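You operate a simulated robot arm through the tools that you are given. There is no shell and no other tool.

The job below is to be done with a simulated two-armed robot. You get a single attempt, and the scene is never put back.

Task
Pick up the carton from the second shelf from the bottom of the tall rack with one hand, pass it to the other hand and put it on the top of the wooden bench with blue legs. Set down upright: carton.
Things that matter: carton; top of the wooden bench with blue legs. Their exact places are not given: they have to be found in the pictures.

It is judged by the outcome, as a careful person would: the job done as asked, and still so three seconds after it is handed in. It fails if anything else is knocked over, pushed out of place, dropped, spilled or broken.

Robot
Two 6-joint arms with two-finger grippers on one trunk, on a base that moves. Base frame: it is fixed to the floor where the robot stands at the start and does not move with it; the origin is under the middle of the robot, x ahead of it, y to its left, z up. Readings come in m, rad, newtons and seconds.
The left shoulder is at the start at [0.03, 0.178, 0.938], the right one opposite. With the tool pointing down near the work surface each hand reaches from about 0.54 to 0.8 m from the robot's upright axis, wherever it stands, measured 20 degrees to its own side. Places, roughly: carton (24x10x15 cm) [0.5, -0.1, 0.7]; top of the wooden bench with blue legs [-3.9, -0.7, 0.9]. Payload 2.54 kg a hand.
The tool frame of a hand sits at the grasp point between the pads (the TCP): z along the fingers, y along the line on which they close. The tips reach 0.03 m beyond it. The gripper opens to 0.116 m; its body begins 0.095 m behind the TCP.
Orientation is that of the tool frame in the base frame, as [roll, pitch, yaw] about the fixed x, y, z axes, in that order (R = Rz(yaw) Ry(pitch) Rx(roll)). With the fingers straight down and closing along the base's y, the tool's x points along the base's -x, its y along +y and its z along -z.

Tools
- The arms move only by the tool nudge_tool. It takes "left_plan", "right_plan" or both (then of equal length, played together; a hand with none holds still); each is a list that holds one entry, the list of rows, each a list of 7 numbers: the shift along the tool's x, y, z in units of 40 mm (1.0 is 40 mm), then the turn, a rotation vector about the tool's x, y, z in units of 8 degrees (1.0 is 8 degrees), then the closure, from 0 (fully open) to 1 (shut). In form: [[[dx, dy, dz, ax, ay, az, claw], ...]]. A call has 1 to 20 rows; each row shifts and turns the commanded pose from where the row before left it, along the tool's axes as they then stand. A call with a number of a shift or a turn outside -1 to 1 is refused whole. Rows are played at 5 a second. More than 0.05 m and 0.15 rad between two rows, or a gripper value outside its range, and nothing of the call is played. A pose out of reach is approached as far as the arm can. The call stops where the force on the tool passes 40 N (or 10 N more than at its start, if that is more) or the arm is blocked; 0.2 s more then pass. Each finger travels about 0.153 m/s and halts on what it meets, pressing with about 37 N; the grip force reading is that of the motor and also rises with nothing between the fingers. The clock runs only during rows and for 0.2 s after the last one: add rows that do not move to give the fingers time. The reply holds the time, the measured pose of the TCP, the force on the tool along the base axes, the opening and the grip force, in the units named above and with some noise, with the torque about the TCP (base axes, N m) and any sound that the robot's microphone picked up.
- Cameras (640 x 400 px; columns grow to the right, rows downward): "scene" is now at [0.0267, -0.029, 1.644]; the picture's right is [-0.44, -0.90, 0.00], its down [-0.80, 0.39, -0.45] and it looks along [0.40, -0.20, -0.89] (base axes); focal length 273 px, centre (320, 200). "left" rides on the left gripper at [0.069, 0.015, -0.122] in its tool frame; the picture's right is [-0.21, 0.98, 0.00], its down [-0.83, -0.18, -0.53] and it looks along [-0.52, -0.11, 0.85] (tool axes); focal length 251 px, centre (320, 200). "right" rides on the right gripper at [0.069, -0.015, -0.122] in its tool frame; the picture's right is [0.21, 0.98, 0.00], its down [-0.83, 0.18, -0.53] and it looks along [-0.52, 0.12, 0.85] (tool axes); focal length 251 px, centre (320, 200).
- get_image(camera): a new picture of that camera. The clock stands still meanwhile.
- lift_body(by): moves the trunk up (or, below 0, down) by that many m; the arms and the scene camera ride with it, the base frame stays. It gives what a move gives, with no picture.
- roll_base(legs): drives the robot by 1 to 6 legs, each [ahead, left, turn to the left] in m, m and rad, along the robot's own axes; the way and the turn of a leg run together, so that a leg with both is an arc; at most 1.5 m and 3.142 rad a leg. The arms and the cameras ride along, it lands a little off, and it stops where it bumps. It gives what a move gives.
- pan_tilt(pan, tilt): turns the head with the scene camera to pan (to the left, within 2.496 rad either way) and tilt (down, from -0.506 to 1.204), counted from straight ahead of the robot. It gives what a move gives.
- locate(camera, pixels): for up to 12 pixels [column, row] of the newest picture of that camera ("zoom" is the newest enlarged one), the place [x, y, z] in the base frame of the surface seen there, good to about 0.002 m. The clock stands still meanwhile.
- close_up(camera, box): a new picture of the part [left, top, right, bottom] of that camera's present view, enlarged. The clock stands still meanwhile.
- close_job(): hands the job in; it is judged then, once.

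Open the grippers and draw the arms clear of the work before you hand the job in, unless the task says otherwise.

The tools are called after "Call:" by a JSON object that holds its "api" and its "payload". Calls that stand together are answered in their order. nudge_tool: Moves the arms, as the interface text tells. Its arguments: {"type":"object","properties":{"left_plan":{"type":"array"},"right_plan":{"type":"array"}},"required":[]} The other tools are called the same way: lift_body (by) moves the trunk up or down; roll_base (legs) drives the base; pan_tilt (pan, tilt) turns the head that bears the scene camera; get_image (camera) takes a picture; locate (camera, pixels) gives the place of the surface under pixels of a picture; close_up (camera, box) takes an enlarged picture of a part of a camera's view; close_job () hands the job in.

At the start:

```text
time_s: 0.0
left_eef_pos: [0.2933, 0.0518, 0.9118]
left_tcp_rot: [-3.141, 0.002, 3.14]
left_force: [0.0, -0.4, -0.5]
left_wrist_torque: [0.02, -0.01, -0.02]
left_finger_gap: 0.1161
left_grip_force: 0.1
right_eef_pos: [0.3074, -0.1938, 0.8829]
right_tcp_rot: [-3.141, 0.0, 3.141]
right_force: [-0.1, 0.8, 0.5]
right_wrist_torque: [-0.01, -0.01, -0.02]
right_finger_gap: 0.1158
right_grip_force: 0.1
trunk travel left (down, up): [-0.15, 0.39]
robot x, y, heading: [-0.0008, -0.001, 0.004]
head pan, tilt (commanded): [-0.454, 1.105]
```

scene: 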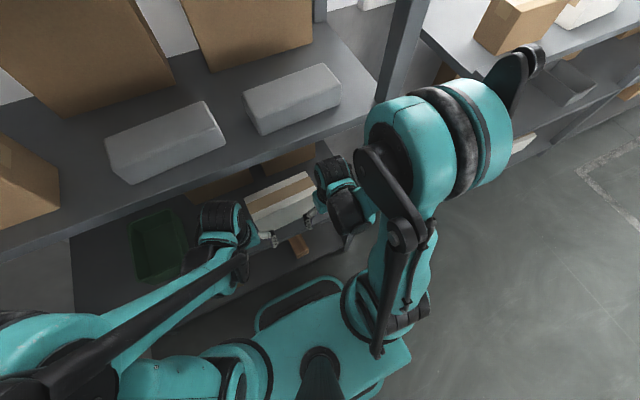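
right: 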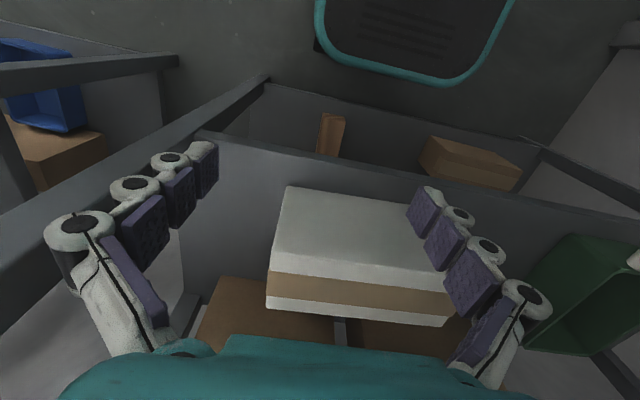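
left: 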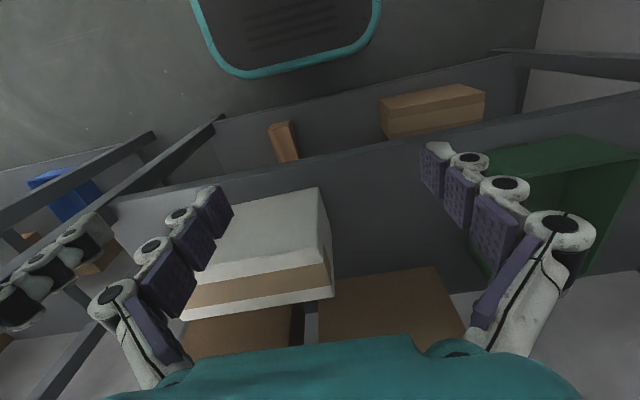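

The white carton with a tan stripe shows at about (360,255) in the right picture, on a shelf ahead under a higher shelf. I take close pictures to find exact places.

Call:
{"api": "close_up", "payload": {"camera": "scene", "box": [160, 120, 400, 270]}}

Call:
{"api": "locate", "payload": {"camera": "right", "pixels": [[288, 187], [410, 205], [275, 270], [452, 290], [268, 308], [440, 325], [230, 240], [360, 170], [230, 320], [400, 350], [350, 240], [580, 300]]}}

Call:
{"api": "locate", "payload": {"camera": "left", "pixels": [[318, 188], [238, 205], [325, 262], [335, 297], [185, 317], [200, 285], [400, 230], [390, 310], [240, 350], [550, 150], [430, 110], [285, 140]]}}

```text
2.67 times, centred on (280, 195) of scene
```

zoom: 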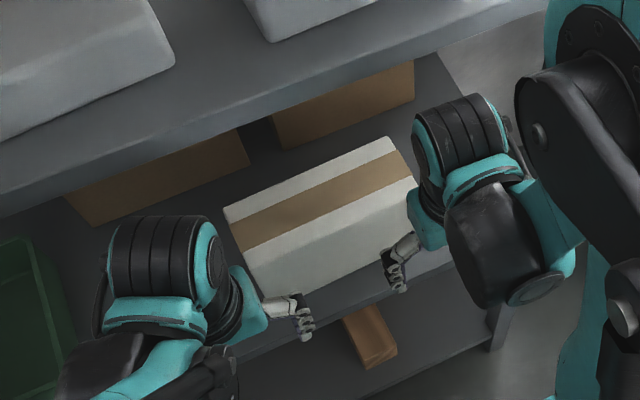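

```text
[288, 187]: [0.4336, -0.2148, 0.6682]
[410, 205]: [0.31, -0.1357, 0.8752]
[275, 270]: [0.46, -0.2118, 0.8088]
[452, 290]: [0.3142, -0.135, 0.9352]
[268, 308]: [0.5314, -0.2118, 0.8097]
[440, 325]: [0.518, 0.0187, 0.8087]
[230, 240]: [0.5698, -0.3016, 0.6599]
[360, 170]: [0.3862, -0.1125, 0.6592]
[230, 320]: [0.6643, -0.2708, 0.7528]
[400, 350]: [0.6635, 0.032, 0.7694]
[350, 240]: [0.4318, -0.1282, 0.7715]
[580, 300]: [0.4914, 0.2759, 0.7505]
```

```text
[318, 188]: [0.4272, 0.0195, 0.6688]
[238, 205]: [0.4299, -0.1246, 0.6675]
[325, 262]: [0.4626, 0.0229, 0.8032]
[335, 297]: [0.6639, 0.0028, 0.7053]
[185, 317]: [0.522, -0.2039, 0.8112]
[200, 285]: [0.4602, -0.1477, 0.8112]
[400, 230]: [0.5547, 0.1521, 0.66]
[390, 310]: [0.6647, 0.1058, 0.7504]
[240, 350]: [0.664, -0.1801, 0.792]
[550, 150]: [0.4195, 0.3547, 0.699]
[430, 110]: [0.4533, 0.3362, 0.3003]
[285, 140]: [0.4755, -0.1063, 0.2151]
```

The carton spans about x 0.43–0.53, y −0.215–0.02, z 0.66–0.81. Now I measure the upper shelf's front edge and look around by turning the head.

Call:
{"api": "locate", "payload": {"camera": "scene", "pixels": [[150, 205], [280, 145], [360, 115], [60, 240], [300, 60], [200, 140], [300, 95], [330, 250], [180, 240], [400, 60], [470, 40], [360, 100]]}}

Call:
{"api": "locate", "payload": {"camera": "zoom", "pixels": [[225, 210], [388, 138], [412, 180], [250, 280], [235, 232], [400, 152], [320, 120], [170, 170], [370, 340], [200, 150], [430, 60], [60, 195]]}}

Call:
{"api": "pan_tilt", "payload": {"pan": 0.0, "tilt": 0.5}}

Call:
{"api": "get_image", "payload": {"camera": "scene"}}

```text
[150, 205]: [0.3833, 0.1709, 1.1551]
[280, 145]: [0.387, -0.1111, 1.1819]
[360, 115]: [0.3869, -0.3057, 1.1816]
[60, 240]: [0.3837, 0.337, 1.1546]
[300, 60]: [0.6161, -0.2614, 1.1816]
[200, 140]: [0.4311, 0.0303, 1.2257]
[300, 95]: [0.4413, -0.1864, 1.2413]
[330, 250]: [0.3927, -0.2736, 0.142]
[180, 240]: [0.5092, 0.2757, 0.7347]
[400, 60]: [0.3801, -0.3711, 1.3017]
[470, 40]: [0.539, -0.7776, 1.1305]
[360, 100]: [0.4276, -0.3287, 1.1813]
```

```text
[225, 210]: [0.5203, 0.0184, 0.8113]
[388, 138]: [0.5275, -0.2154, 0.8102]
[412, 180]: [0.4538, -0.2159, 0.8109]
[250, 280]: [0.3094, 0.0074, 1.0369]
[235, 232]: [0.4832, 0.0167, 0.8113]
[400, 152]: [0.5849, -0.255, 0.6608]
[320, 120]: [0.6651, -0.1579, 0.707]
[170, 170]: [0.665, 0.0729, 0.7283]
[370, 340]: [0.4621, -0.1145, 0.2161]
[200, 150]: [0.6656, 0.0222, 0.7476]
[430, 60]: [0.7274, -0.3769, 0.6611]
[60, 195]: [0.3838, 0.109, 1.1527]
```

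```text
time_s: 1.0
left_eef_pos: [0.2924, 0.0527, 0.9111]
left_tcp_rot: [-3.14, 0.002, -3.141]
left_force: [0.2, 0.1, 0.4]
left_wrist_torque: [0.02, 0.03, 0.01]
left_finger_gap: 0.1162
left_grip_force: 0.1
right_eef_pos: [0.3074, -0.1938, 0.885]
right_tcp_rot: [-3.141, 0.0, 3.141]
right_force: [0.2, 0.4, 0.5]
right_wrist_torque: [0.01, 0.01, 0.01]
right_finger_gap: 0.1161
right_grip_force: 0.0
trunk travel left (down, up): [-0.15, 0.39]
robot x, y, heading: [0.0041, -0.0014, -0.001]
head pan, tilt (commanded): [0.0, 0.499]
```

```text
taken
```

scene: 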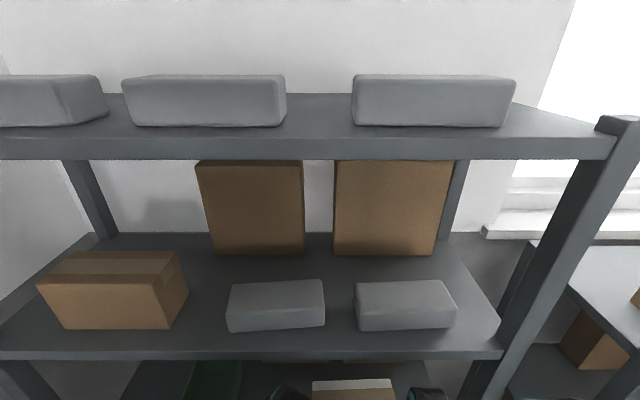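

The higher shelf has its front edge at x≈0.384 and top at z≈1.18; the rack post is at y≈−0.37. Next I turn the head to the back to find the bench and obstacles on the way.

Call:
{"api": "pan_tilt", "payload": {"pan": -2.49, "tilt": 0.25}}

Call:
{"api": "get_image", "payload": {"camera": "scene"}}

Call:
{"api": "pan_tilt", "payload": {"pan": 2.49, "tilt": 0.25}}

```text
time_s: 3.3
left_eef_pos: [0.2925, 0.0519, 0.9119]
left_tcp_rot: [3.141, 0.002, 3.142]
left_force: [0.8, -0.4, -0.7]
left_wrist_torque: [-0.01, 0.01, 0.0]
left_finger_gap: 0.1157
left_grip_force: 0.1
right_eef_pos: [0.3075, -0.1947, 0.884]
right_tcp_rot: [-3.141, 0.001, 3.141]
right_force: [-0.9, -0.9, -0.1]
right_wrist_torque: [0.01, -0.02, 0.02]
right_finger_gap: 0.1157
right_grip_force: 0.0
trunk travel left (down, up): [-0.15, 0.39]
robot x, y, heading: [0.0015, -0.0015, 0.0]
head pan, tilt (commanded): [-2.491, 0.25]
```

```text
taken
```

scene: 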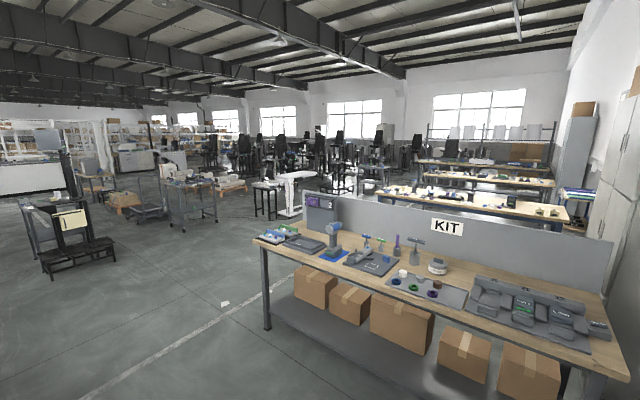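

```text
time_s: 7.2
left_eef_pos: [0.2938, 0.0521, 0.912]
left_tcp_rot: [-3.141, 0.001, -3.14]
left_force: [-0.5, -0.7, -0.5]
left_wrist_torque: [0.03, 0.02, -0.04]
left_finger_gap: 0.1161
left_grip_force: 0.0
right_eef_pos: [0.3069, -0.1945, 0.8836]
right_tcp_rot: [3.142, 0.001, -3.139]
right_force: [-0.2, 0.0, -0.3]
right_wrist_torque: [0.0, 0.0, -0.02]
right_finger_gap: 0.116
right_grip_force: 0.2
trunk travel left (down, up): [-0.15, 0.39]
robot x, y, heading: [-0.0012, 0.0036, -0.002]
head pan, tilt (commanded): [2.491, 0.25]
```

The KIT bench (around 450,290) and other benches behind it show up in that picture. I take the picture from the other side and measure.

Call:
{"api": "get_image", "payload": {"camera": "scene"}}

Call:
{"api": "pan_tilt", "payload": {"pan": -2.49, "tilt": 0.45}}

Call:
{"api": "get_image", "payload": {"camera": "scene"}}

Call:
{"api": "locate", "payload": {"camera": "scene", "pixels": [[267, 165], [460, 215], [620, 300], [330, 130], [450, 160], [550, 190], [500, 130], [560, 140], [440, 110], [540, 110], [265, 255], [200, 200]]}}

```text
taken
```

scene: 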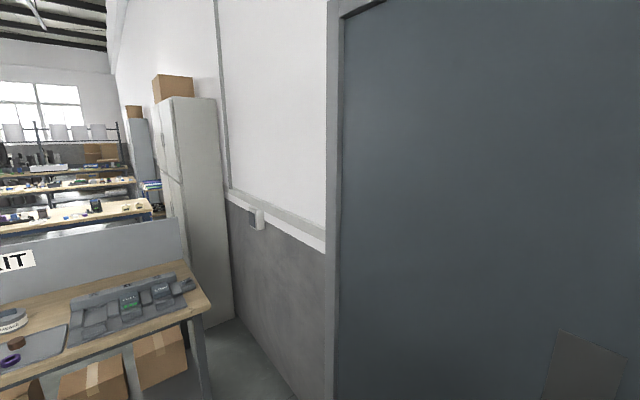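

```text
time_s: 11.1
left_eef_pos: [0.2925, 0.0515, 0.9118]
left_tcp_rot: [3.14, 0.001, 3.141]
left_force: [0.0, -0.2, 0.0]
left_wrist_torque: [0.01, 0.01, 0.0]
left_finger_gap: 0.116
left_grip_force: 0.0
right_eef_pos: [0.3068, -0.1942, 0.8834]
right_tcp_rot: [-3.141, 0.0, -3.141]
right_force: [0.1, -0.3, 0.4]
right_wrist_torque: [0.01, -0.03, -0.03]
right_finger_gap: 0.1158
right_grip_force: 0.1
trunk travel left (down, up): [-0.15, 0.39]
robot x, y, heading: [0.0031, -0.0003, 0.002]
head pan, tilt (commanded): [-2.491, 0.45]
```

```text
taken
```

scene: 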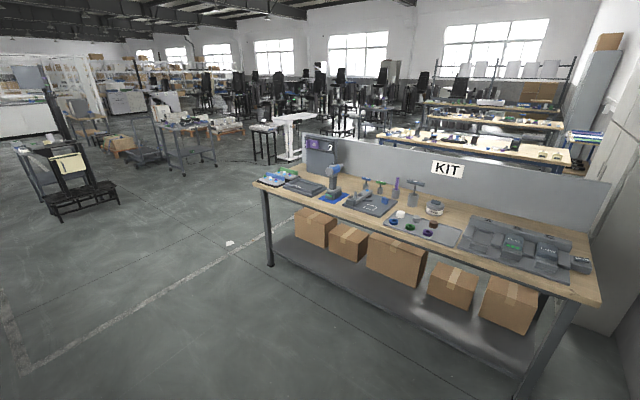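

```text
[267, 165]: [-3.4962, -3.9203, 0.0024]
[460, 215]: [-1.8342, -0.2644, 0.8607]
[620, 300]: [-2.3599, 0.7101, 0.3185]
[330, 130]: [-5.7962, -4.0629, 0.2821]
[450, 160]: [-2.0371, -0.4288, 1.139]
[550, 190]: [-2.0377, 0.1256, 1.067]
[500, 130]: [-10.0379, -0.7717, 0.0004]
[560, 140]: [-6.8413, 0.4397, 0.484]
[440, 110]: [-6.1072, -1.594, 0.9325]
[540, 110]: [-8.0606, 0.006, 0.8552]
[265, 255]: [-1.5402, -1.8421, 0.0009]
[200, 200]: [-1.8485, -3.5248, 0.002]
```

The KIT bench stands at x≈−1.4…−2.0. The benches behind it at rows 105–160 may be the target; I enlarge that part.

Call:
{"api": "close_up", "payload": {"camera": "scene", "box": [360, 80, 600, 230]}}

Call:
{"api": "locate", "payload": {"camera": "zoom", "pixels": [[60, 145], [250, 180], [500, 210], [560, 190], [340, 155], [150, 140], [420, 165], [180, 85], [340, 105], [480, 120], [200, 60], [520, 75]]}}

```text
2.67 times, centred on (480, 155) of scene
```

zoom: 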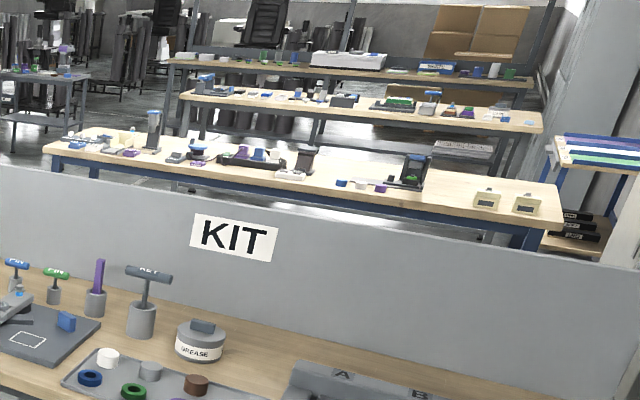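

```text
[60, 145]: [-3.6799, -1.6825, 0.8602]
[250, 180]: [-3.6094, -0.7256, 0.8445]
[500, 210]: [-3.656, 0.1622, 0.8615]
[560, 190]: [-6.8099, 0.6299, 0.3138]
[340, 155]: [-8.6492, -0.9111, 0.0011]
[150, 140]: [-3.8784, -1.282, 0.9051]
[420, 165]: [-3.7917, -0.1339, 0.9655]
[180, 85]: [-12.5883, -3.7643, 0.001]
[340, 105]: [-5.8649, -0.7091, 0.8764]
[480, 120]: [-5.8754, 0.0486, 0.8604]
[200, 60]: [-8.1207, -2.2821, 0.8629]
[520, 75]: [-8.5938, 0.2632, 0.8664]
```

The bench with dark blue legs is the next one, front edge near x≈−3.62, top z≈0.86. Now I turn the head back to the rack to measure the higher shelf's lower edge and the arm room.

Call:
{"api": "pan_tilt", "payload": {"pan": 0.0, "tilt": 1.0}}

Call:
{"api": "get_image", "payload": {"camera": "scene"}}

```text
time_s: 13.4
left_eef_pos: [0.2929, 0.0521, 0.9127]
left_tcp_rot: [3.141, 0.001, -3.14]
left_force: [0.3, -0.5, 0.2]
left_wrist_torque: [0.01, -0.01, 0.01]
left_finger_gap: 0.1159
left_grip_force: 0.0
right_eef_pos: [0.3076, -0.1944, 0.885]
right_tcp_rot: [-3.14, -0.001, -3.14]
right_force: [-1.0, -0.1, -0.2]
right_wrist_torque: [0.02, 0.0, 0.02]
right_finger_gap: 0.1162
right_grip_force: 0.0
trunk travel left (down, up): [-0.15, 0.39]
robot x, y, heading: [0.0013, -0.0004, 0.003]
head pan, tilt (commanded): [0.0, 1.0]
```

```text
taken
```

scene: 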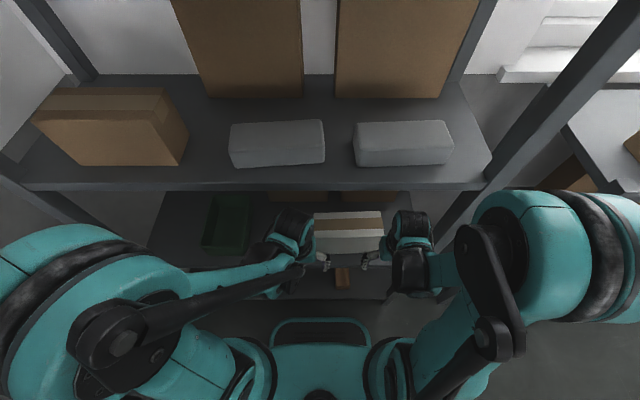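

The arm elbows stand out to the sides at (120,290) and (560,250). I measure arm points and the shelf's lower edge.

Call:
{"api": "locate", "payload": {"camera": "scene", "pixels": [[350, 190], [200, 190], [350, 183], [120, 300], [540, 220], [480, 240], [290, 225], [410, 225], [440, 260], [470, 195], [230, 275], [60, 240]]}}

Call:
{"api": "close_up", "payload": {"camera": "scene", "box": [200, 170, 480, 345]}}

```text
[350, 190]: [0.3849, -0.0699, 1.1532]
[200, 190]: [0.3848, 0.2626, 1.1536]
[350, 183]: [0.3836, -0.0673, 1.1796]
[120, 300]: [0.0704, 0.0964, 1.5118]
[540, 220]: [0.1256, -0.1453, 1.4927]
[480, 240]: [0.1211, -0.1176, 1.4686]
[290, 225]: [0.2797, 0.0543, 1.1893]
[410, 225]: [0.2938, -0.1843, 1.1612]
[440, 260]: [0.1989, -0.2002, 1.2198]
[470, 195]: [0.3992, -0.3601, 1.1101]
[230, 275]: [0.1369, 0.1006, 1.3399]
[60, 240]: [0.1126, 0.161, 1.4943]
```

```text
2.29 times, centred on (340, 258) of scene
```

zoom: 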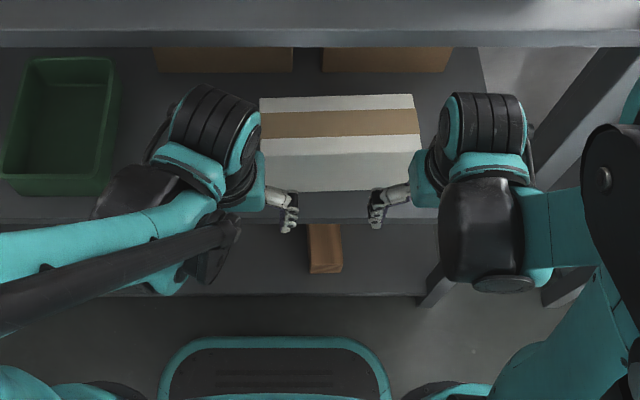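

The higher shelf's underside is at z≈1.15, so the trunk must go down and the robot stand further back to reach under it. I back off and shift left a little, then lower the trunk.

Call:
{"api": "locate", "payload": {"camera": "scene", "pixels": [[320, 322], [320, 350], [320, 310], [300, 290], [410, 212], [395, 250], [430, 280], [385, 262]]}}

Call:
{"api": "roll_base", "payload": {"legs": [[-0.2, 0.0, 0.0], [0.0, 0.08, 0.0]]}}

```text
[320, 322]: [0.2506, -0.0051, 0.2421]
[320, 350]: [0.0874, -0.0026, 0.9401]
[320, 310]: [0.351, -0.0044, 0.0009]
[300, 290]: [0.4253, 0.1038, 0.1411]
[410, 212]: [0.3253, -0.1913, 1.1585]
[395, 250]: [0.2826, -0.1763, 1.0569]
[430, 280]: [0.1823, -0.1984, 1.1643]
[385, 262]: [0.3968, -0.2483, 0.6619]
```

```text
time_s: 15.6
left_eef_pos: [0.0922, 0.1314, 0.9128]
left_tcp_rot: [-3.139, 0.001, 3.14]
left_force: [0.0, 0.2, -0.6]
left_wrist_torque: [-0.06, -0.01, -0.03]
left_finger_gap: 0.1162
left_grip_force: 0.1
right_eef_pos: [0.107, -0.1146, 0.8839]
right_tcp_rot: [-3.14, -0.001, -3.142]
right_force: [0.3, 1.3, 0.3]
right_wrist_torque: [-0.04, 0.02, 0.01]
right_finger_gap: 0.1161
right_grip_force: 0.1
trunk travel left (down, up): [-0.15, 0.39]
robot x, y, heading: [-0.1997, 0.0776, -0.001]
head pan, tilt (commanded): [0.0, 1.0]
```

The base is at (−0.2, 0.078). Lowering the trunk to bring shoulders to about z 0.79.

Call:
{"api": "lift_body", "payload": {"by": -0.148}}

Call:
{"api": "get_image", "payload": {"camera": "scene"}}

Call:
{"api": "get_image", "payload": {"camera": "right"}}

```text
time_s: 17.3
left_eef_pos: [0.0929, 0.1302, 0.7628]
left_tcp_rot: [3.141, 0.002, 3.141]
left_force: [0.7, 0.1, -0.7]
left_wrist_torque: [0.01, 0.01, -0.03]
left_finger_gap: 0.116
left_grip_force: 0.0
right_eef_pos: [0.1061, -0.1146, 0.7352]
right_tcp_rot: [3.142, 0.0, -3.141]
right_force: [-0.5, 0.5, -0.4]
right_wrist_torque: [-0.05, 0.0, 0.0]
right_finger_gap: 0.116
right_grip_force: 0.0
trunk travel left (down, up): [-0.002, 0.538]
robot x, y, heading: [-0.202, 0.0772, 0.001]
head pan, tilt (commanded): [0.0, 1.0]
```

```text
taken
```

scene: 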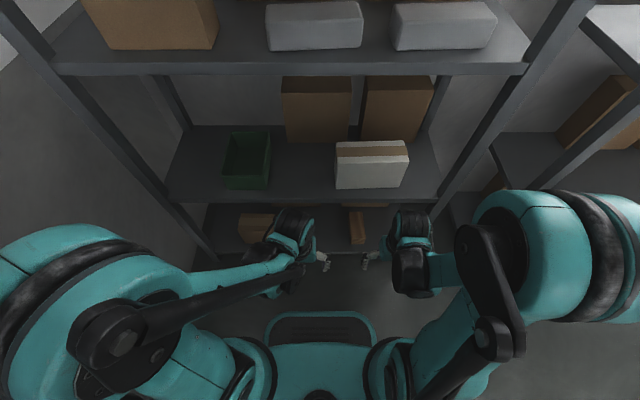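

```text
taken
```

right: 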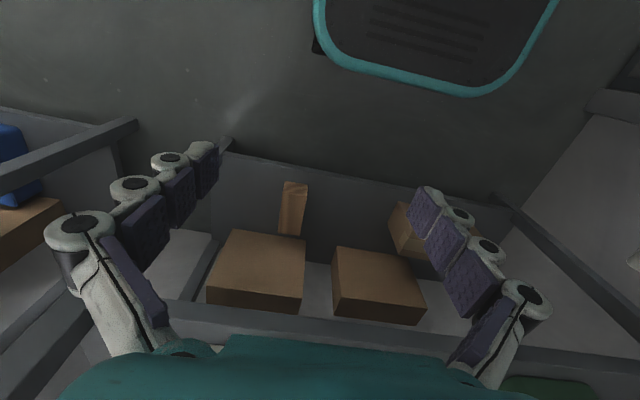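

Now the scene picture sees the whole carton at (335–408, 140–188). I enlarge it to measure its edges well.

Call:
{"api": "close_up", "payload": {"camera": "scene", "box": [290, 110, 450, 210]}}

Call:
{"api": "locate", "payload": {"camera": "zoom", "pixels": [[184, 128], [470, 126], [468, 160], [184, 185], [190, 306], [452, 304], [320, 128], [320, 186], [320, 150], [320, 250], [186, 300], [440, 180]]}}

```text
4.00 times, centred on (370, 160) of scene
```

zoom: 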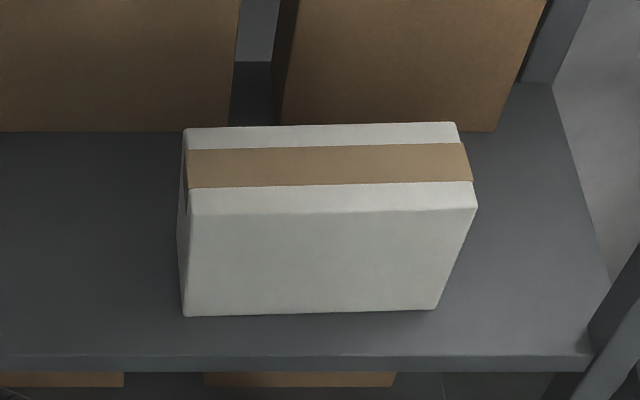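

```text
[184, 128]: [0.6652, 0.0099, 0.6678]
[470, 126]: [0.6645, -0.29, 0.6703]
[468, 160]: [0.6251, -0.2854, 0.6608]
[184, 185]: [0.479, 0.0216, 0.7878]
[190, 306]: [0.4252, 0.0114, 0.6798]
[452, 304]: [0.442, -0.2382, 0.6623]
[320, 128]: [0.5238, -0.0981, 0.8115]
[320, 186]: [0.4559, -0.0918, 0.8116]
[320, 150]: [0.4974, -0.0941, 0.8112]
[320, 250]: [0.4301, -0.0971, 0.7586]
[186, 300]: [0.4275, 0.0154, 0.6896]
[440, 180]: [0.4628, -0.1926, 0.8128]
```

The carton shows clearly; I measure its front face at two ends for its yaw, and the top edges.

Call:
{"api": "locate", "payload": {"camera": "zoom", "pixels": [[210, 250], [430, 250], [210, 290], [420, 290], [200, 131], [440, 126], [195, 211], [470, 206], [189, 200], [475, 204], [188, 260], [448, 275]]}}

```text
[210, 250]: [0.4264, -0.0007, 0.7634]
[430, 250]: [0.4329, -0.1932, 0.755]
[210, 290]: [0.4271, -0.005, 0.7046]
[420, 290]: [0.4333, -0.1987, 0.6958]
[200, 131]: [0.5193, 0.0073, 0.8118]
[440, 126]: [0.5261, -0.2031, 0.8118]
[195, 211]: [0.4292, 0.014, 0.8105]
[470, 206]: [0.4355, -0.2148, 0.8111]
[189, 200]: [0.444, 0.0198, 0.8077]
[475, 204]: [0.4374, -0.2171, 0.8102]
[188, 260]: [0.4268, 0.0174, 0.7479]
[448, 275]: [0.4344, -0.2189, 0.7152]
```

Carton: centre about (0.480, −0.100), yaw ≈ +0.034 rad, top z 0.811. The left side of the shelf is freer, so the left hand will pick (gripping the 10 cm side from above, leaning 40° outward). I shift the base right by 0.2 m.

Call:
{"api": "roll_base", "payload": {"legs": [[0.0, -0.2, 0.0]]}}

Call:
{"api": "get_image", "payload": {"camera": "scene"}}

```text
time_s: 18.9
left_eef_pos: [0.0912, -0.0704, 0.7652]
left_tcp_rot: [-3.141, 0.003, 3.14]
left_force: [0.6, 0.2, 0.2]
left_wrist_torque: [0.05, -0.01, -0.02]
left_finger_gap: 0.116
left_grip_force: 0.0
right_eef_pos: [0.1069, -0.3163, 0.736]
right_tcp_rot: [3.14, 0.0, 3.139]
right_force: [0.0, -0.3, 0.1]
right_wrist_torque: [-0.01, 0.02, 0.0]
right_finger_gap: 0.1158
right_grip_force: 0.0
trunk travel left (down, up): [-0.002, 0.538]
robot x, y, heading: [-0.1979, -0.1206, -0.003]
head pan, tilt (commanded): [0.0, 1.0]
```

```text
taken
```

scene: 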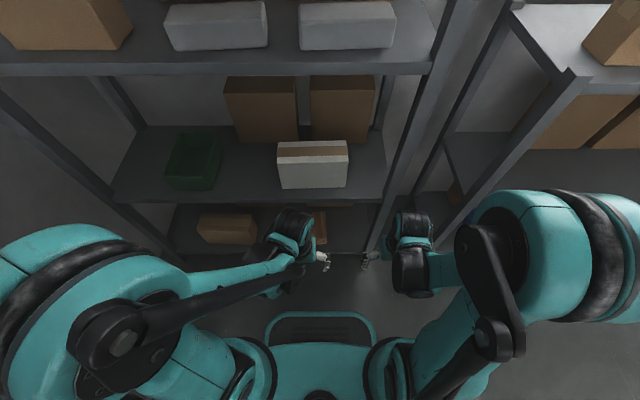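

The path for the left hand is clear. I turn the left hand 88° about its axis with the camera outward.

Call:
{"api": "nudge_tool", "payload": {"left_plan": [[[0, 0, 0, 0, 0, 1, 0], [0, 0, 0, 0, 0, 1, 0], [0, 0, 0, 0, 0, 1, 0], [0, 0, 0, 0, 0, 1, 0], [0, 0, 0, 0, 0, 1, 0], [0, 0, 0, 0, 0, 1, 0], [0, 0, 0, 0, 0, 1, 0], [0, 0, 0, 0, 0, 1, 0], [0, 0, 0, 0, 0, 1, 0], [0, 0, 0, 0, 0, 1, 0], [0, 0, 0, 0, 0, 1, 0], [0, 0, 0, 0, 0, 0, 0]]]}}

Call:
{"api": "get_image", "payload": {"camera": "scene"}}

```text
time_s: 21.5
left_eef_pos: [0.0919, -0.0715, 0.7633]
left_tcp_rot: [3.14, -0.001, 1.602]
left_force: [0.5, 0.0, -0.4]
left_wrist_torque: [0.0, -0.02, -0.01]
left_finger_gap: 0.1159
left_grip_force: 0.0
right_eef_pos: [0.1068, -0.3163, 0.7354]
right_tcp_rot: [-3.141, 0.001, 3.14]
right_force: [0.1, -0.1, 0.4]
right_wrist_torque: [-0.01, -0.03, 0.01]
right_finger_gap: 0.116
right_grip_force: 0.1
trunk travel left (down, up): [-0.002, 0.538]
robot x, y, heading: [-0.2021, -0.12, 0.001]
head pan, tilt (commanded): [0.0, 1.0]
```

```text
taken
```

scene: 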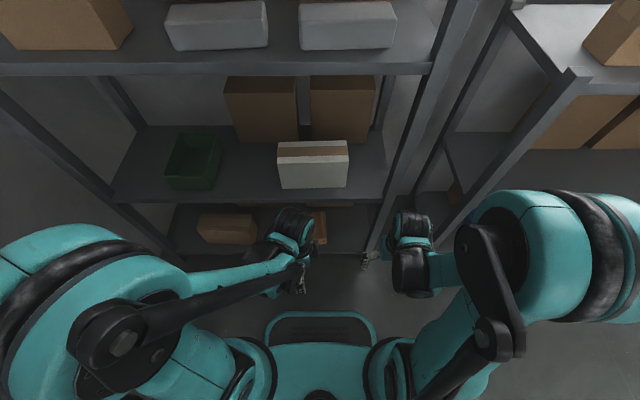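

The turn worked (yaw 1.602). Now I lean the hand 40° about its y axis, with the body outward to the left.

Call:
{"api": "nudge_tool", "payload": {"left_plan": [[[0, 0, 0, 0, -1, 0, 0], [0, 0, 0, 0, -1, 0, 0], [0, 0, 0, 0, -1, 0, 0], [0, 0, 0, 0, -1, 0, 0], [0, 0, 0, 0, -1, 0, 0], [0, 0, 0, 0, 0, 0, 0]]]}}

Call:
{"api": "get_image", "payload": {"camera": "scene"}}

```text
time_s: 22.9
left_eef_pos: [0.0989, -0.0715, 0.7896]
left_tcp_rot: [3.138, 0.698, 1.599]
left_force: [0.1, 0.7, 0.4]
left_wrist_torque: [-0.02, 0.0, 0.03]
left_finger_gap: 0.116
left_grip_force: 0.0
left hand out of reach, approached as far as the arm can: row 4, 5
right_eef_pos: [0.1063, -0.3157, 0.7356]
right_tcp_rot: [-3.141, 0.001, 3.138]
right_force: [-0.1, 0.4, 0.1]
right_wrist_torque: [0.02, -0.03, 0.01]
right_finger_gap: 0.116
right_grip_force: 0.1
trunk travel left (down, up): [-0.002, 0.538]
robot x, y, heading: [-0.1986, -0.1199, -0.003]
head pan, tilt (commanded): [0.0, 1.0]
```

```text
taken
```

scene: 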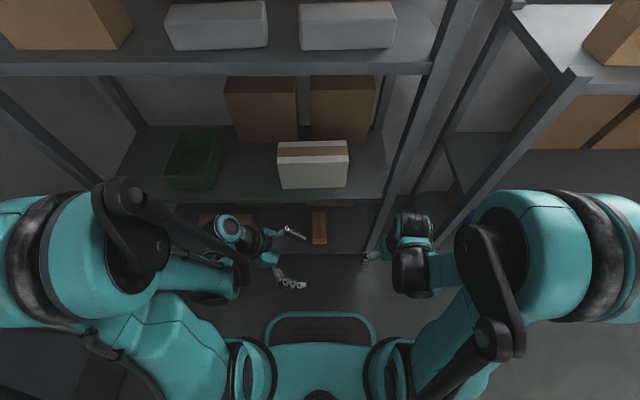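

Lean is 40° as wanted; the near spot was at the reach edge. I move the hand forward to x≈0.30 and up to z≈0.855, still in front of the rack.

Call:
{"api": "nudge_tool", "payload": {"left_plan": [[[-0.2465, 0.867, -0.2937, 0, 0, 0, 0], [-0.2465, 0.867, -0.2937, 0, 0, 0, 0], [-0.2465, 0.867, -0.2937, 0, 0, 0, 0], [-0.2465, 0.867, -0.2937, 0, 0, 0, 0], [-0.2465, 0.867, -0.2937, 0, 0, 0, 0], [-0.2465, 0.867, -0.2937, 0, 0, 0, 0], [0, 0, 0, 0, 0, 0, 0]]]}}

Call:
{"api": "get_image", "payload": {"camera": "scene"}}

Call:
{"api": "get_image", "payload": {"camera": "left"}}

```text
time_s: 24.5
left_eef_pos: [0.3057, -0.0647, 0.8819]
left_tcp_rot: [3.14, 0.698, 1.603]
left_force: [-0.2, -1.1, 0.8]
left_wrist_torque: [-0.02, 0.0, 0.02]
left_finger_gap: 0.1159
left_grip_force: 0.0
right_eef_pos: [0.1059, -0.3155, 0.7338]
right_tcp_rot: [3.14, 0.0, 3.14]
right_force: [0.8, 0.3, 0.2]
right_wrist_torque: [0.02, 0.02, 0.01]
right_finger_gap: 0.1161
right_grip_force: 0.1
trunk travel left (down, up): [-0.002, 0.538]
robot x, y, heading: [-0.2038, -0.1205, -0.003]
head pan, tilt (commanded): [0.0, 1.0]
```

```text
taken
```

scene: 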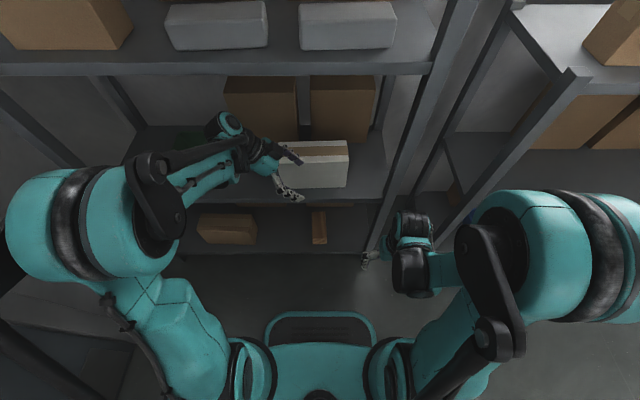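

```text
taken
```

left: 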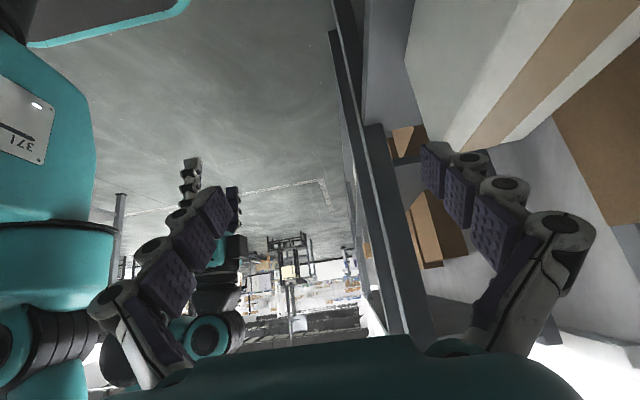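

Hand now at (0.306, −0.065, 0.882). I check heights of forearm and wrist against the shelf's underside (1.15) before going in.

Call:
{"api": "locate", "payload": {"camera": "scene", "pixels": [[150, 165], [190, 158], [225, 125], [215, 175], [225, 150], [265, 165], [290, 152], [295, 197], [155, 190], [50, 200]]}}

Call:
{"api": "close_up", "payload": {"camera": "scene", "box": [140, 90, 380, 240]}}

```text
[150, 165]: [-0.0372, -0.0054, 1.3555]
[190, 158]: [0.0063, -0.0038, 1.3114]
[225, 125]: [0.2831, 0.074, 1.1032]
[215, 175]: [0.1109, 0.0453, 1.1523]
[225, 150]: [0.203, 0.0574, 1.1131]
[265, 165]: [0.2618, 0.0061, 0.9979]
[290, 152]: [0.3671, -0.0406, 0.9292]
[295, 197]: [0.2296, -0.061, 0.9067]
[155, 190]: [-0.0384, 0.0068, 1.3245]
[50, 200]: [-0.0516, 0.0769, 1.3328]
```

```text
2.67 times, centred on (260, 165) of scene
```

zoom: 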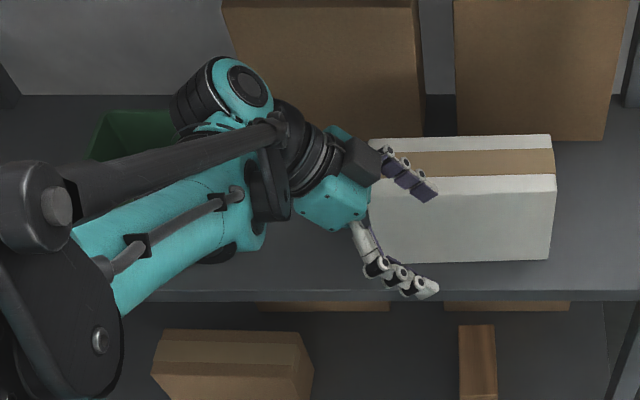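

Wrist top is only 0.22 m above the TCP, so there's room. I move in over the carton at z≈0.865 to x≈0.479.

Call:
{"api": "nudge_tool", "payload": {"left_plan": [[[0.055, 0.865, 0.065, 0, 0, 0, 0], [0.055, 0.865, 0.065, 0, 0, 0, 0], [0.055, 0.865, 0.065, 0, 0, 0, 0], [0.055, 0.865, 0.065, 0, 0, 0, 0], [0.055, 0.865, 0.065, 0, 0, 0, 0], [0, 0, 0, 0, 0, 0, 0]]]}}

Call:
{"api": "get_image", "payload": {"camera": "scene"}}

Call:
{"api": "get_image", "payload": {"camera": "left"}}

```text
time_s: 25.9
left_eef_pos: [0.4789, -0.0597, 0.867]
left_tcp_rot: [3.139, 0.699, 1.604]
left_force: [0.1, 0.6, 0.4]
left_wrist_torque: [-0.02, 0.03, 0.0]
left_finger_gap: 0.116
left_grip_force: 0.1
right_eef_pos: [0.1053, -0.3165, 0.7354]
right_tcp_rot: [-3.141, 0.001, 3.14]
right_force: [0.0, 0.5, 0.3]
right_wrist_torque: [0.01, -0.01, 0.0]
right_finger_gap: 0.1162
right_grip_force: 0.1
trunk travel left (down, up): [-0.002, 0.538]
robot x, y, heading: [-0.1997, -0.1203, -0.003]
head pan, tilt (commanded): [0.0, 1.0]
```

```text
taken
```

scene: 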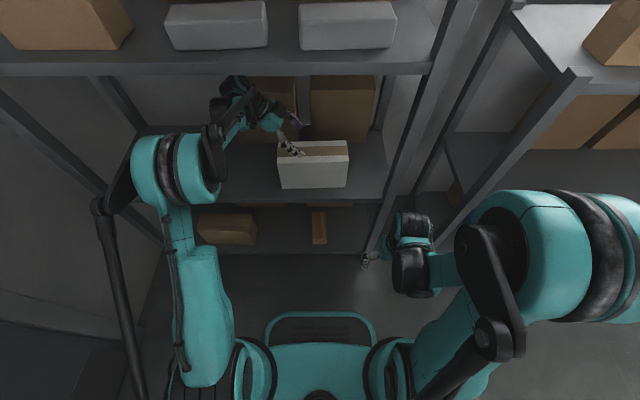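

```text
taken
```

left: 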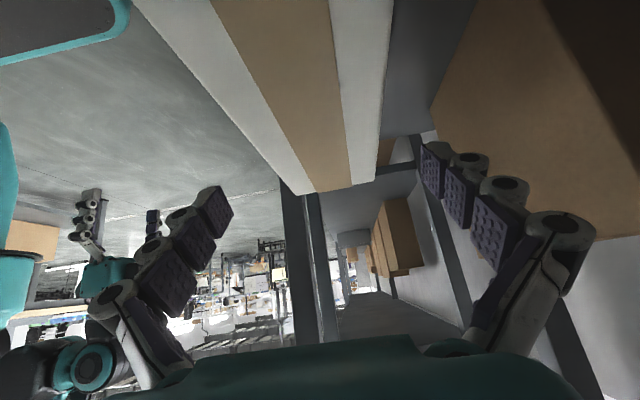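

The fingers straddle the carton (strip between columns 285–380, fingers at 190 and 480). I go straight down 7 cm first.

Call:
{"api": "nudge_tool", "payload": {"left_plan": [[[0.375, 0, 0.447, 0, 0, 0, 0], [0.375, 0, 0.447, 0, 0, 0, 0], [0.375, 0, 0.447, 0, 0, 0, 0], [0, 0, 0, 0, 0, 0, 0]]]}}

Call:
{"api": "get_image", "payload": {"camera": "left"}}

Call:
{"api": "close_up", "payload": {"camera": "scene", "box": [200, 60, 400, 210]}}

```text
time_s: 26.9
left_eef_pos: [0.4792, -0.0583, 0.7967]
left_tcp_rot: [3.138, 0.697, 1.602]
left_force: [-0.8, 0.5, 0.2]
left_wrist_torque: [0.02, 0.01, 0.01]
left_finger_gap: 0.116
left_grip_force: 0.1
right_eef_pos: [0.1063, -0.3166, 0.735]
right_tcp_rot: [3.141, -0.001, 3.138]
right_force: [0.6, 0.3, 0.5]
right_wrist_torque: [0.02, 0.03, -0.01]
right_finger_gap: 0.116
right_grip_force: 0.0
trunk travel left (down, up): [-0.002, 0.538]
robot x, y, heading: [-0.2051, -0.1221, -0.006]
head pan, tilt (commanded): [0.0, 1.0]
```

```text
taken
```

left: 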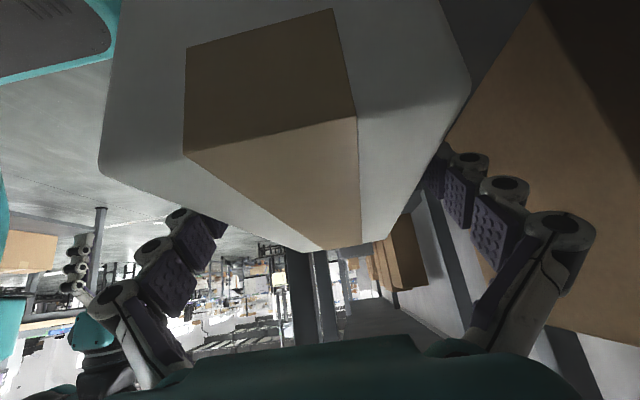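

```text
2.67 times, centred on (300, 135) of scene
```

zoom: 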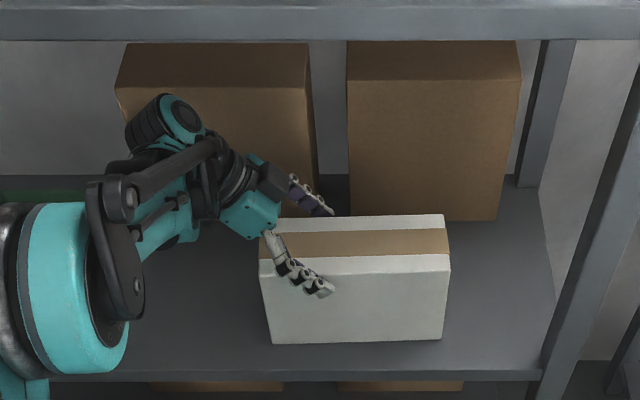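

Fingers straddle front and back of the carton without touching. I go down 3 cm more.

Call:
{"api": "nudge_tool", "payload": {"left_plan": [[[0.241, 0, 0.287, 0, 0, 0, 0], [0.241, 0, 0.287, 0, 0, 0, 0], [0, 0, 0, 0, 0, 0, 0]]]}}

Call:
{"api": "get_image", "payload": {"camera": "left"}}

Call:
{"api": "close_up", "payload": {"camera": "scene", "box": [240, 100, 360, 200]}}

```text
time_s: 27.7
left_eef_pos: [0.4797, -0.058, 0.7659]
left_tcp_rot: [3.138, 0.698, 1.601]
left_force: [-1.1, -0.7, -0.1]
left_wrist_torque: [-0.03, 0.02, -0.01]
left_finger_gap: 0.116
left_grip_force: 0.0
right_eef_pos: [0.1066, -0.3169, 0.7353]
right_tcp_rot: [3.141, 0.001, 3.14]
right_force: [0.7, -0.4, 0.5]
right_wrist_torque: [0.01, 0.01, 0.05]
right_finger_gap: 0.1158
right_grip_force: 0.1
trunk travel left (down, up): [-0.002, 0.538]
robot x, y, heading: [-0.2036, -0.1248, -0.001]
head pan, tilt (commanded): [0.0, 1.0]
```

```text
taken
```

left: 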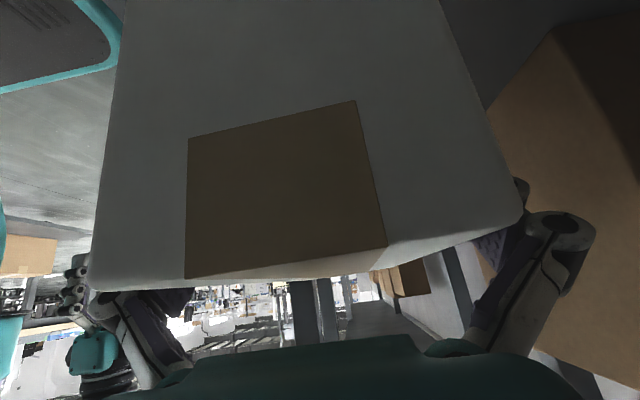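

```text
4.00 times, centred on (300, 150) of scene
```

zoom: 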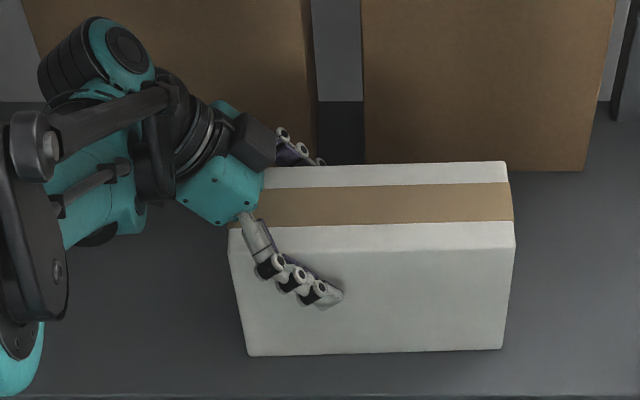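

Fingers lie along both faces with no contact force. I close the gripper on the carton.

Call:
{"api": "nudge_tool", "payload": {"left_plan": [[[0, 0, 0, 0, 0, 0, 0.5], [0, 0, 0, 0, 0, 0, 1], [0, 0, 0, 0, 0, 0, 1], [0, 0, 0, 0, 0, 0, 1], [0, 0, 0, 0, 0, 0, 1]]]}}

Call:
{"api": "close_up", "payload": {"camera": "scene", "box": [240, 100, 360, 200]}}

```text
time_s: 28.9
left_eef_pos: [0.48, -0.0582, 0.7667]
left_tcp_rot: [3.139, 0.699, 1.601]
left_force: [3.1, 2.4, 13.0]
left_wrist_torque: [0.23, 0.42, -0.09]
left_finger_gap: 0.0993
left_grip_force: 37.5
right_eef_pos: [0.1052, -0.3158, 0.7357]
right_tcp_rot: [-3.141, -0.002, 3.14]
right_force: [0.0, 0.4, 0.0]
right_wrist_torque: [0.03, 0.01, -0.01]
right_finger_gap: 0.1161
right_grip_force: 0.0
trunk travel left (down, up): [-0.002, 0.538]
robot x, y, heading: [-0.1995, -0.1197, -0.002]
head pan, tilt (commanded): [0.0, 1.0]
```

```text
4.00 times, centred on (300, 150) of scene
```

zoom: 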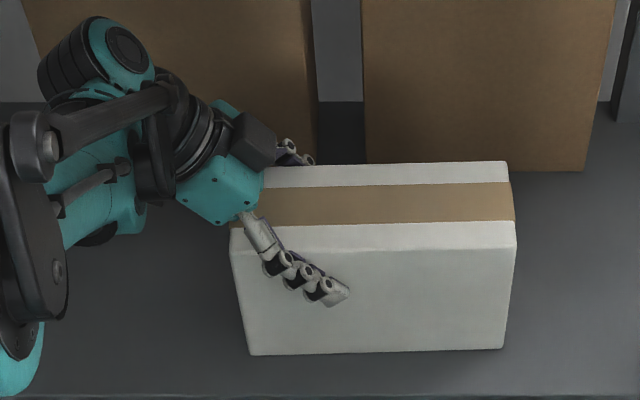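

The grip holds (gap 0.099 m, 37 N). I lift it 3 cm slowly and look for sag.

Call:
{"api": "nudge_tool", "payload": {"left_plan": [[[-0.12, 0, -0.1435, 0, 0, 0, 1], [-0.12, 0, -0.1435, 0, 0, 0, 1], [-0.12, 0, -0.1435, 0, 0, 0, 1], [-0.12, 0, -0.1435, 0, 0, 0, 1], [0, 0, 0, 0, 0, 0, 1]]]}}

Call:
{"api": "close_up", "payload": {"camera": "scene", "box": [240, 100, 360, 200]}}

```text
time_s: 30.1
left_eef_pos: [0.4801, -0.057, 0.7964]
left_tcp_rot: [3.137, 0.699, 1.603]
left_force: [0.0, -0.8, -3.9]
left_wrist_torque: [0.19, 0.01, 0.0]
left_finger_gap: 0.0995
left_grip_force: 37.0
right_eef_pos: [0.106, -0.3158, 0.735]
right_tcp_rot: [-3.141, 0.0, 3.14]
right_force: [0.3, 0.2, 0.1]
right_wrist_torque: [0.0, -0.01, -0.02]
right_finger_gap: 0.116
right_grip_force: 0.0
trunk travel left (down, up): [-0.002, 0.538]
robot x, y, heading: [-0.2005, -0.1233, 0.001]
head pan, tilt (commanded): [0.0, 1.0]
```

```text
4.00 times, centred on (300, 150) of scene
```

zoom: 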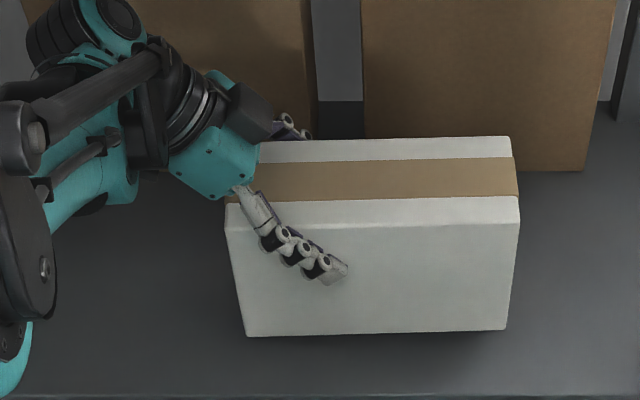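

Force −3.9 N means about 0.4 kg and there is no sag. I lift 2 cm more, then back the base straight out of the rack.

Call:
{"api": "nudge_tool", "payload": {"left_plan": [[[-0.16, 0, -0.1915, 0, 0, 0, 1], [-0.16, 0, -0.1915, 0, 0, 0, 1], [0, 0, 0, 0, 0, 0, 1]]]}}

Call:
{"api": "roll_base", "payload": {"legs": [[-0.4, 0.0, 0.0]]}}

Call:
{"api": "get_image", "payload": {"camera": "scene"}}

```text
time_s: 30.9
left_eef_pos: [0.4812, -0.0563, 0.8147]
left_tcp_rot: [3.137, 0.699, 1.602]
left_force: [0.1, 0.0, -3.9]
left_wrist_torque: [0.17, -0.01, 0.0]
left_finger_gap: 0.099
left_grip_force: 37.0
right_eef_pos: [0.1061, -0.3163, 0.7354]
right_tcp_rot: [-3.141, 0.0, 3.139]
right_force: [0.4, 0.8, 0.6]
right_wrist_torque: [0.0, 0.0, 0.0]
right_finger_gap: 0.1158
right_grip_force: 0.0
trunk travel left (down, up): [-0.002, 0.538]
robot x, y, heading: [-0.2, -0.1199, -0.003]
head pan, tilt (commanded): [0.0, 1.0]
```

```text
time_s: 33.4
left_eef_pos: [0.0813, -0.0538, 0.8151]
left_tcp_rot: [3.138, 0.697, 1.607]
left_force: [-0.3, 0.3, -4.3]
left_wrist_torque: [0.19, -0.02, 0.01]
left_finger_gap: 0.0991
left_grip_force: 36.7
right_eef_pos: [-0.2924, -0.3153, 0.7356]
right_tcp_rot: [3.142, -0.001, -3.138]
right_force: [0.2, -1.3, 0.6]
right_wrist_torque: [0.01, -0.02, 0.02]
right_finger_gap: 0.1159
right_grip_force: 0.1
trunk travel left (down, up): [-0.002, 0.538]
robot x, y, heading: [-0.6017, -0.1217, 0.002]
head pan, tilt (commanded): [0.0, 1.0]
```

```text
taken
```

scene: 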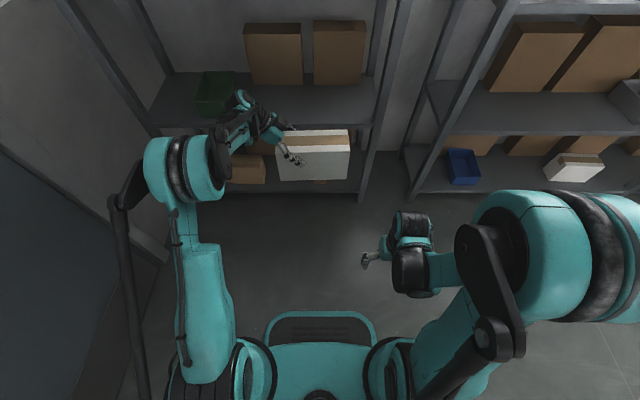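

The carton is out of the rack at about (0.083, −0.096), bottom z≈0.71. Now I ready the right hand: turn it 92° about its axis, camera outward.

Call:
{"api": "nudge_tool", "payload": {"right_plan": [[[0, 0, 0, 0, 0, -1, 0], [0, 0, 0, 0, 0, -1, 0], [0, 0, 0, 0, 0, -1, 0], [0, 0, 0, 0, 0, -1, 0], [0, 0, 0, 0, 0, -1, 0], [0, 0, 0, 0, 0, -1, 0], [0, 0, 0, 0, 0, -1, 0], [0, 0, 0, 0, 0, -1, 0], [0, 0, 0, 0, 0, -1, 0], [0, 0, 0, 0, 0, -1, 0], [0, 0, 0, 0, 0, -1, 0], [0, 0, 0, 0, 0, -0.51, 0], [0, 0, 0, 0, 0, 0, 0]]]}}

Call:
{"api": "nudge_tool", "payload": {"right_plan": [[[0.074, -0.7475, -0.516, 0, 0, 0, 0], [0.074, -0.7475, -0.516, 0, 0, 0, 0], [0.074, -0.7475, -0.516, 0, 0, 0, 0], [0.074, -0.7475, -0.516, 0, 0, 0, 0], [0.074, -0.7475, -0.516, 0, 0, 0, 0], [0.074, -0.7475, -0.516, 0, 0, 0, 0], [0.074, -0.7475, -0.516, 0, 0, 0, 0], [0.074, -0.7475, -0.516, 0, 0, 0, 0], [0, 0, 0, 0, 0, 0, 0]]]}}

Call:
{"api": "get_image", "payload": {"camera": "scene"}}

```text
time_s: 36.2
left_eef_pos: [0.0822, -0.0517, 0.8155]
left_tcp_rot: [3.14, 0.698, 1.609]
left_force: [0.6, -0.3, -3.9]
left_wrist_torque: [0.16, 0.03, -0.01]
left_finger_gap: 0.0992
left_grip_force: 37.1
right_eef_pos: [-0.2926, -0.3155, 0.7346]
right_tcp_rot: [3.141, -0.001, -1.531]
right_force: [0.3, -1.8, 0.5]
right_wrist_torque: [0.01, 0.02, 0.0]
right_finger_gap: 0.1161
right_grip_force: 0.0
trunk travel left (down, up): [-0.002, 0.538]
robot x, y, heading: [-0.5985, -0.1197, -0.001]
head pan, tilt (commanded): [0.0, 1.0]
```

```text
time_s: 38.2
left_eef_pos: [0.0814, -0.0522, 0.8153]
left_tcp_rot: [3.136, 0.698, 1.607]
left_force: [0.9, 0.3, -3.6]
left_wrist_torque: [0.2, 0.02, 0.0]
left_finger_gap: 0.0991
left_grip_force: 37.2
right_eef_pos: [-0.0523, -0.3308, 0.9011]
right_tcp_rot: [3.141, 0.001, -1.532]
right_force: [0.1, -1.1, 0.3]
right_wrist_torque: [0.03, -0.04, 0.02]
right_finger_gap: 0.116
right_grip_force: 0.0
trunk travel left (down, up): [-0.002, 0.538]
robot x, y, heading: [-0.6058, -0.1208, 0.001]
head pan, tilt (commanded): [0.0, 1.0]
```

```text
taken
```

scene: 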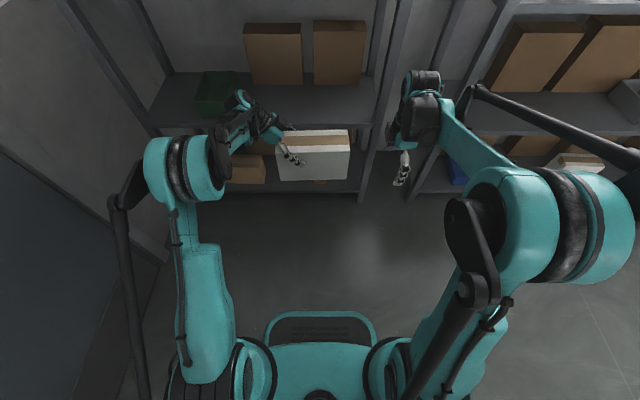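

The right hand is at (−0.052, −0.331, 0.901), matching the carton's yaw. I lean it 40° outward.

Call:
{"api": "nudge_tool", "payload": {"right_plan": [[[0, 0, 0, 0, -1, 0, 0], [0, 0, 0, 0, -1, 0, 0], [0, 0, 0, 0, -1, 0, 0], [0, 0, 0, 0, -1, 0, 0], [0, 0, 0, 0, -1, 0, 0], [0, 0, 0, 0, 0, 0, 0]]]}}

Call:
{"api": "get_image", "payload": {"camera": "scene"}}

```text
time_s: 39.6
left_eef_pos: [0.0812, -0.0529, 0.8158]
left_tcp_rot: [3.14, 0.698, 1.607]
left_force: [0.3, 0.4, -4.0]
left_wrist_torque: [0.19, -0.03, 0.01]
left_finger_gap: 0.099
left_grip_force: 37.4
right_eef_pos: [-0.0519, -0.3302, 0.8992]
right_tcp_rot: [3.141, 0.7, -1.532]
right_force: [-0.1, 0.1, 0.8]
right_wrist_torque: [-0.01, -0.01, 0.02]
right_finger_gap: 0.1162
right_grip_force: 0.0
trunk travel left (down, up): [-0.002, 0.538]
robot x, y, heading: [-0.5992, -0.1217, -0.001]
head pan, tilt (commanded): [0.0, 1.0]
```

```text
taken
```

scene: 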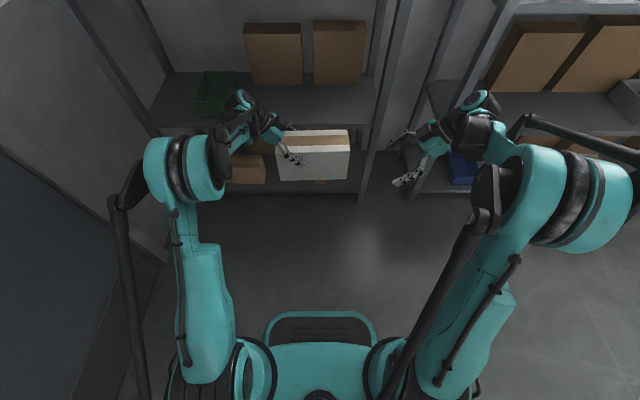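

Right hand leans properly. I measure the held carton's place for the approach.

Call:
{"api": "close_up", "payload": {"camera": "scene", "box": [250, 100, 450, 225]}}

Call:
{"api": "locate", "payload": {"camera": "zoom", "pixels": [[290, 170], [290, 220], [200, 200], [310, 205], [310, 120], [312, 158], [322, 150], [90, 160], [300, 100], [200, 230], [280, 240], [316, 180]]}}

```text
3.20 times, centred on (350, 162) of scene
```

zoom: 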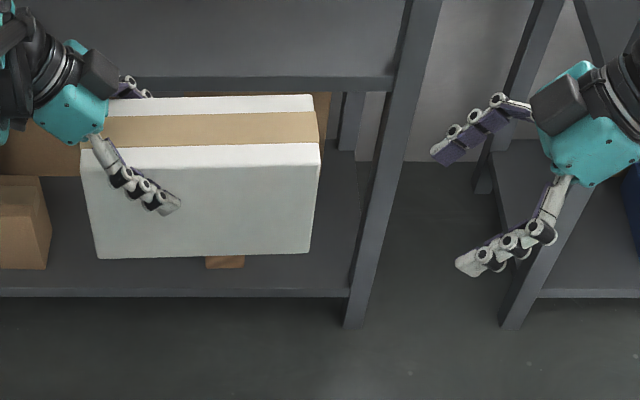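

```text
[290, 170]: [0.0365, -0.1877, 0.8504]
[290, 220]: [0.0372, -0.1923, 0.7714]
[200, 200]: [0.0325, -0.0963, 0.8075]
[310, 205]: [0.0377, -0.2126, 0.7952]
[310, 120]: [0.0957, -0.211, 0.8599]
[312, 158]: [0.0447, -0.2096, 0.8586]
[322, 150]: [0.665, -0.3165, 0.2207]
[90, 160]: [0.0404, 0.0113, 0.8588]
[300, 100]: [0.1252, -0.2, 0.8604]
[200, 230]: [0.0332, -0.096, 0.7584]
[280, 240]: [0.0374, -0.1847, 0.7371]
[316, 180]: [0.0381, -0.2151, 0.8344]
```

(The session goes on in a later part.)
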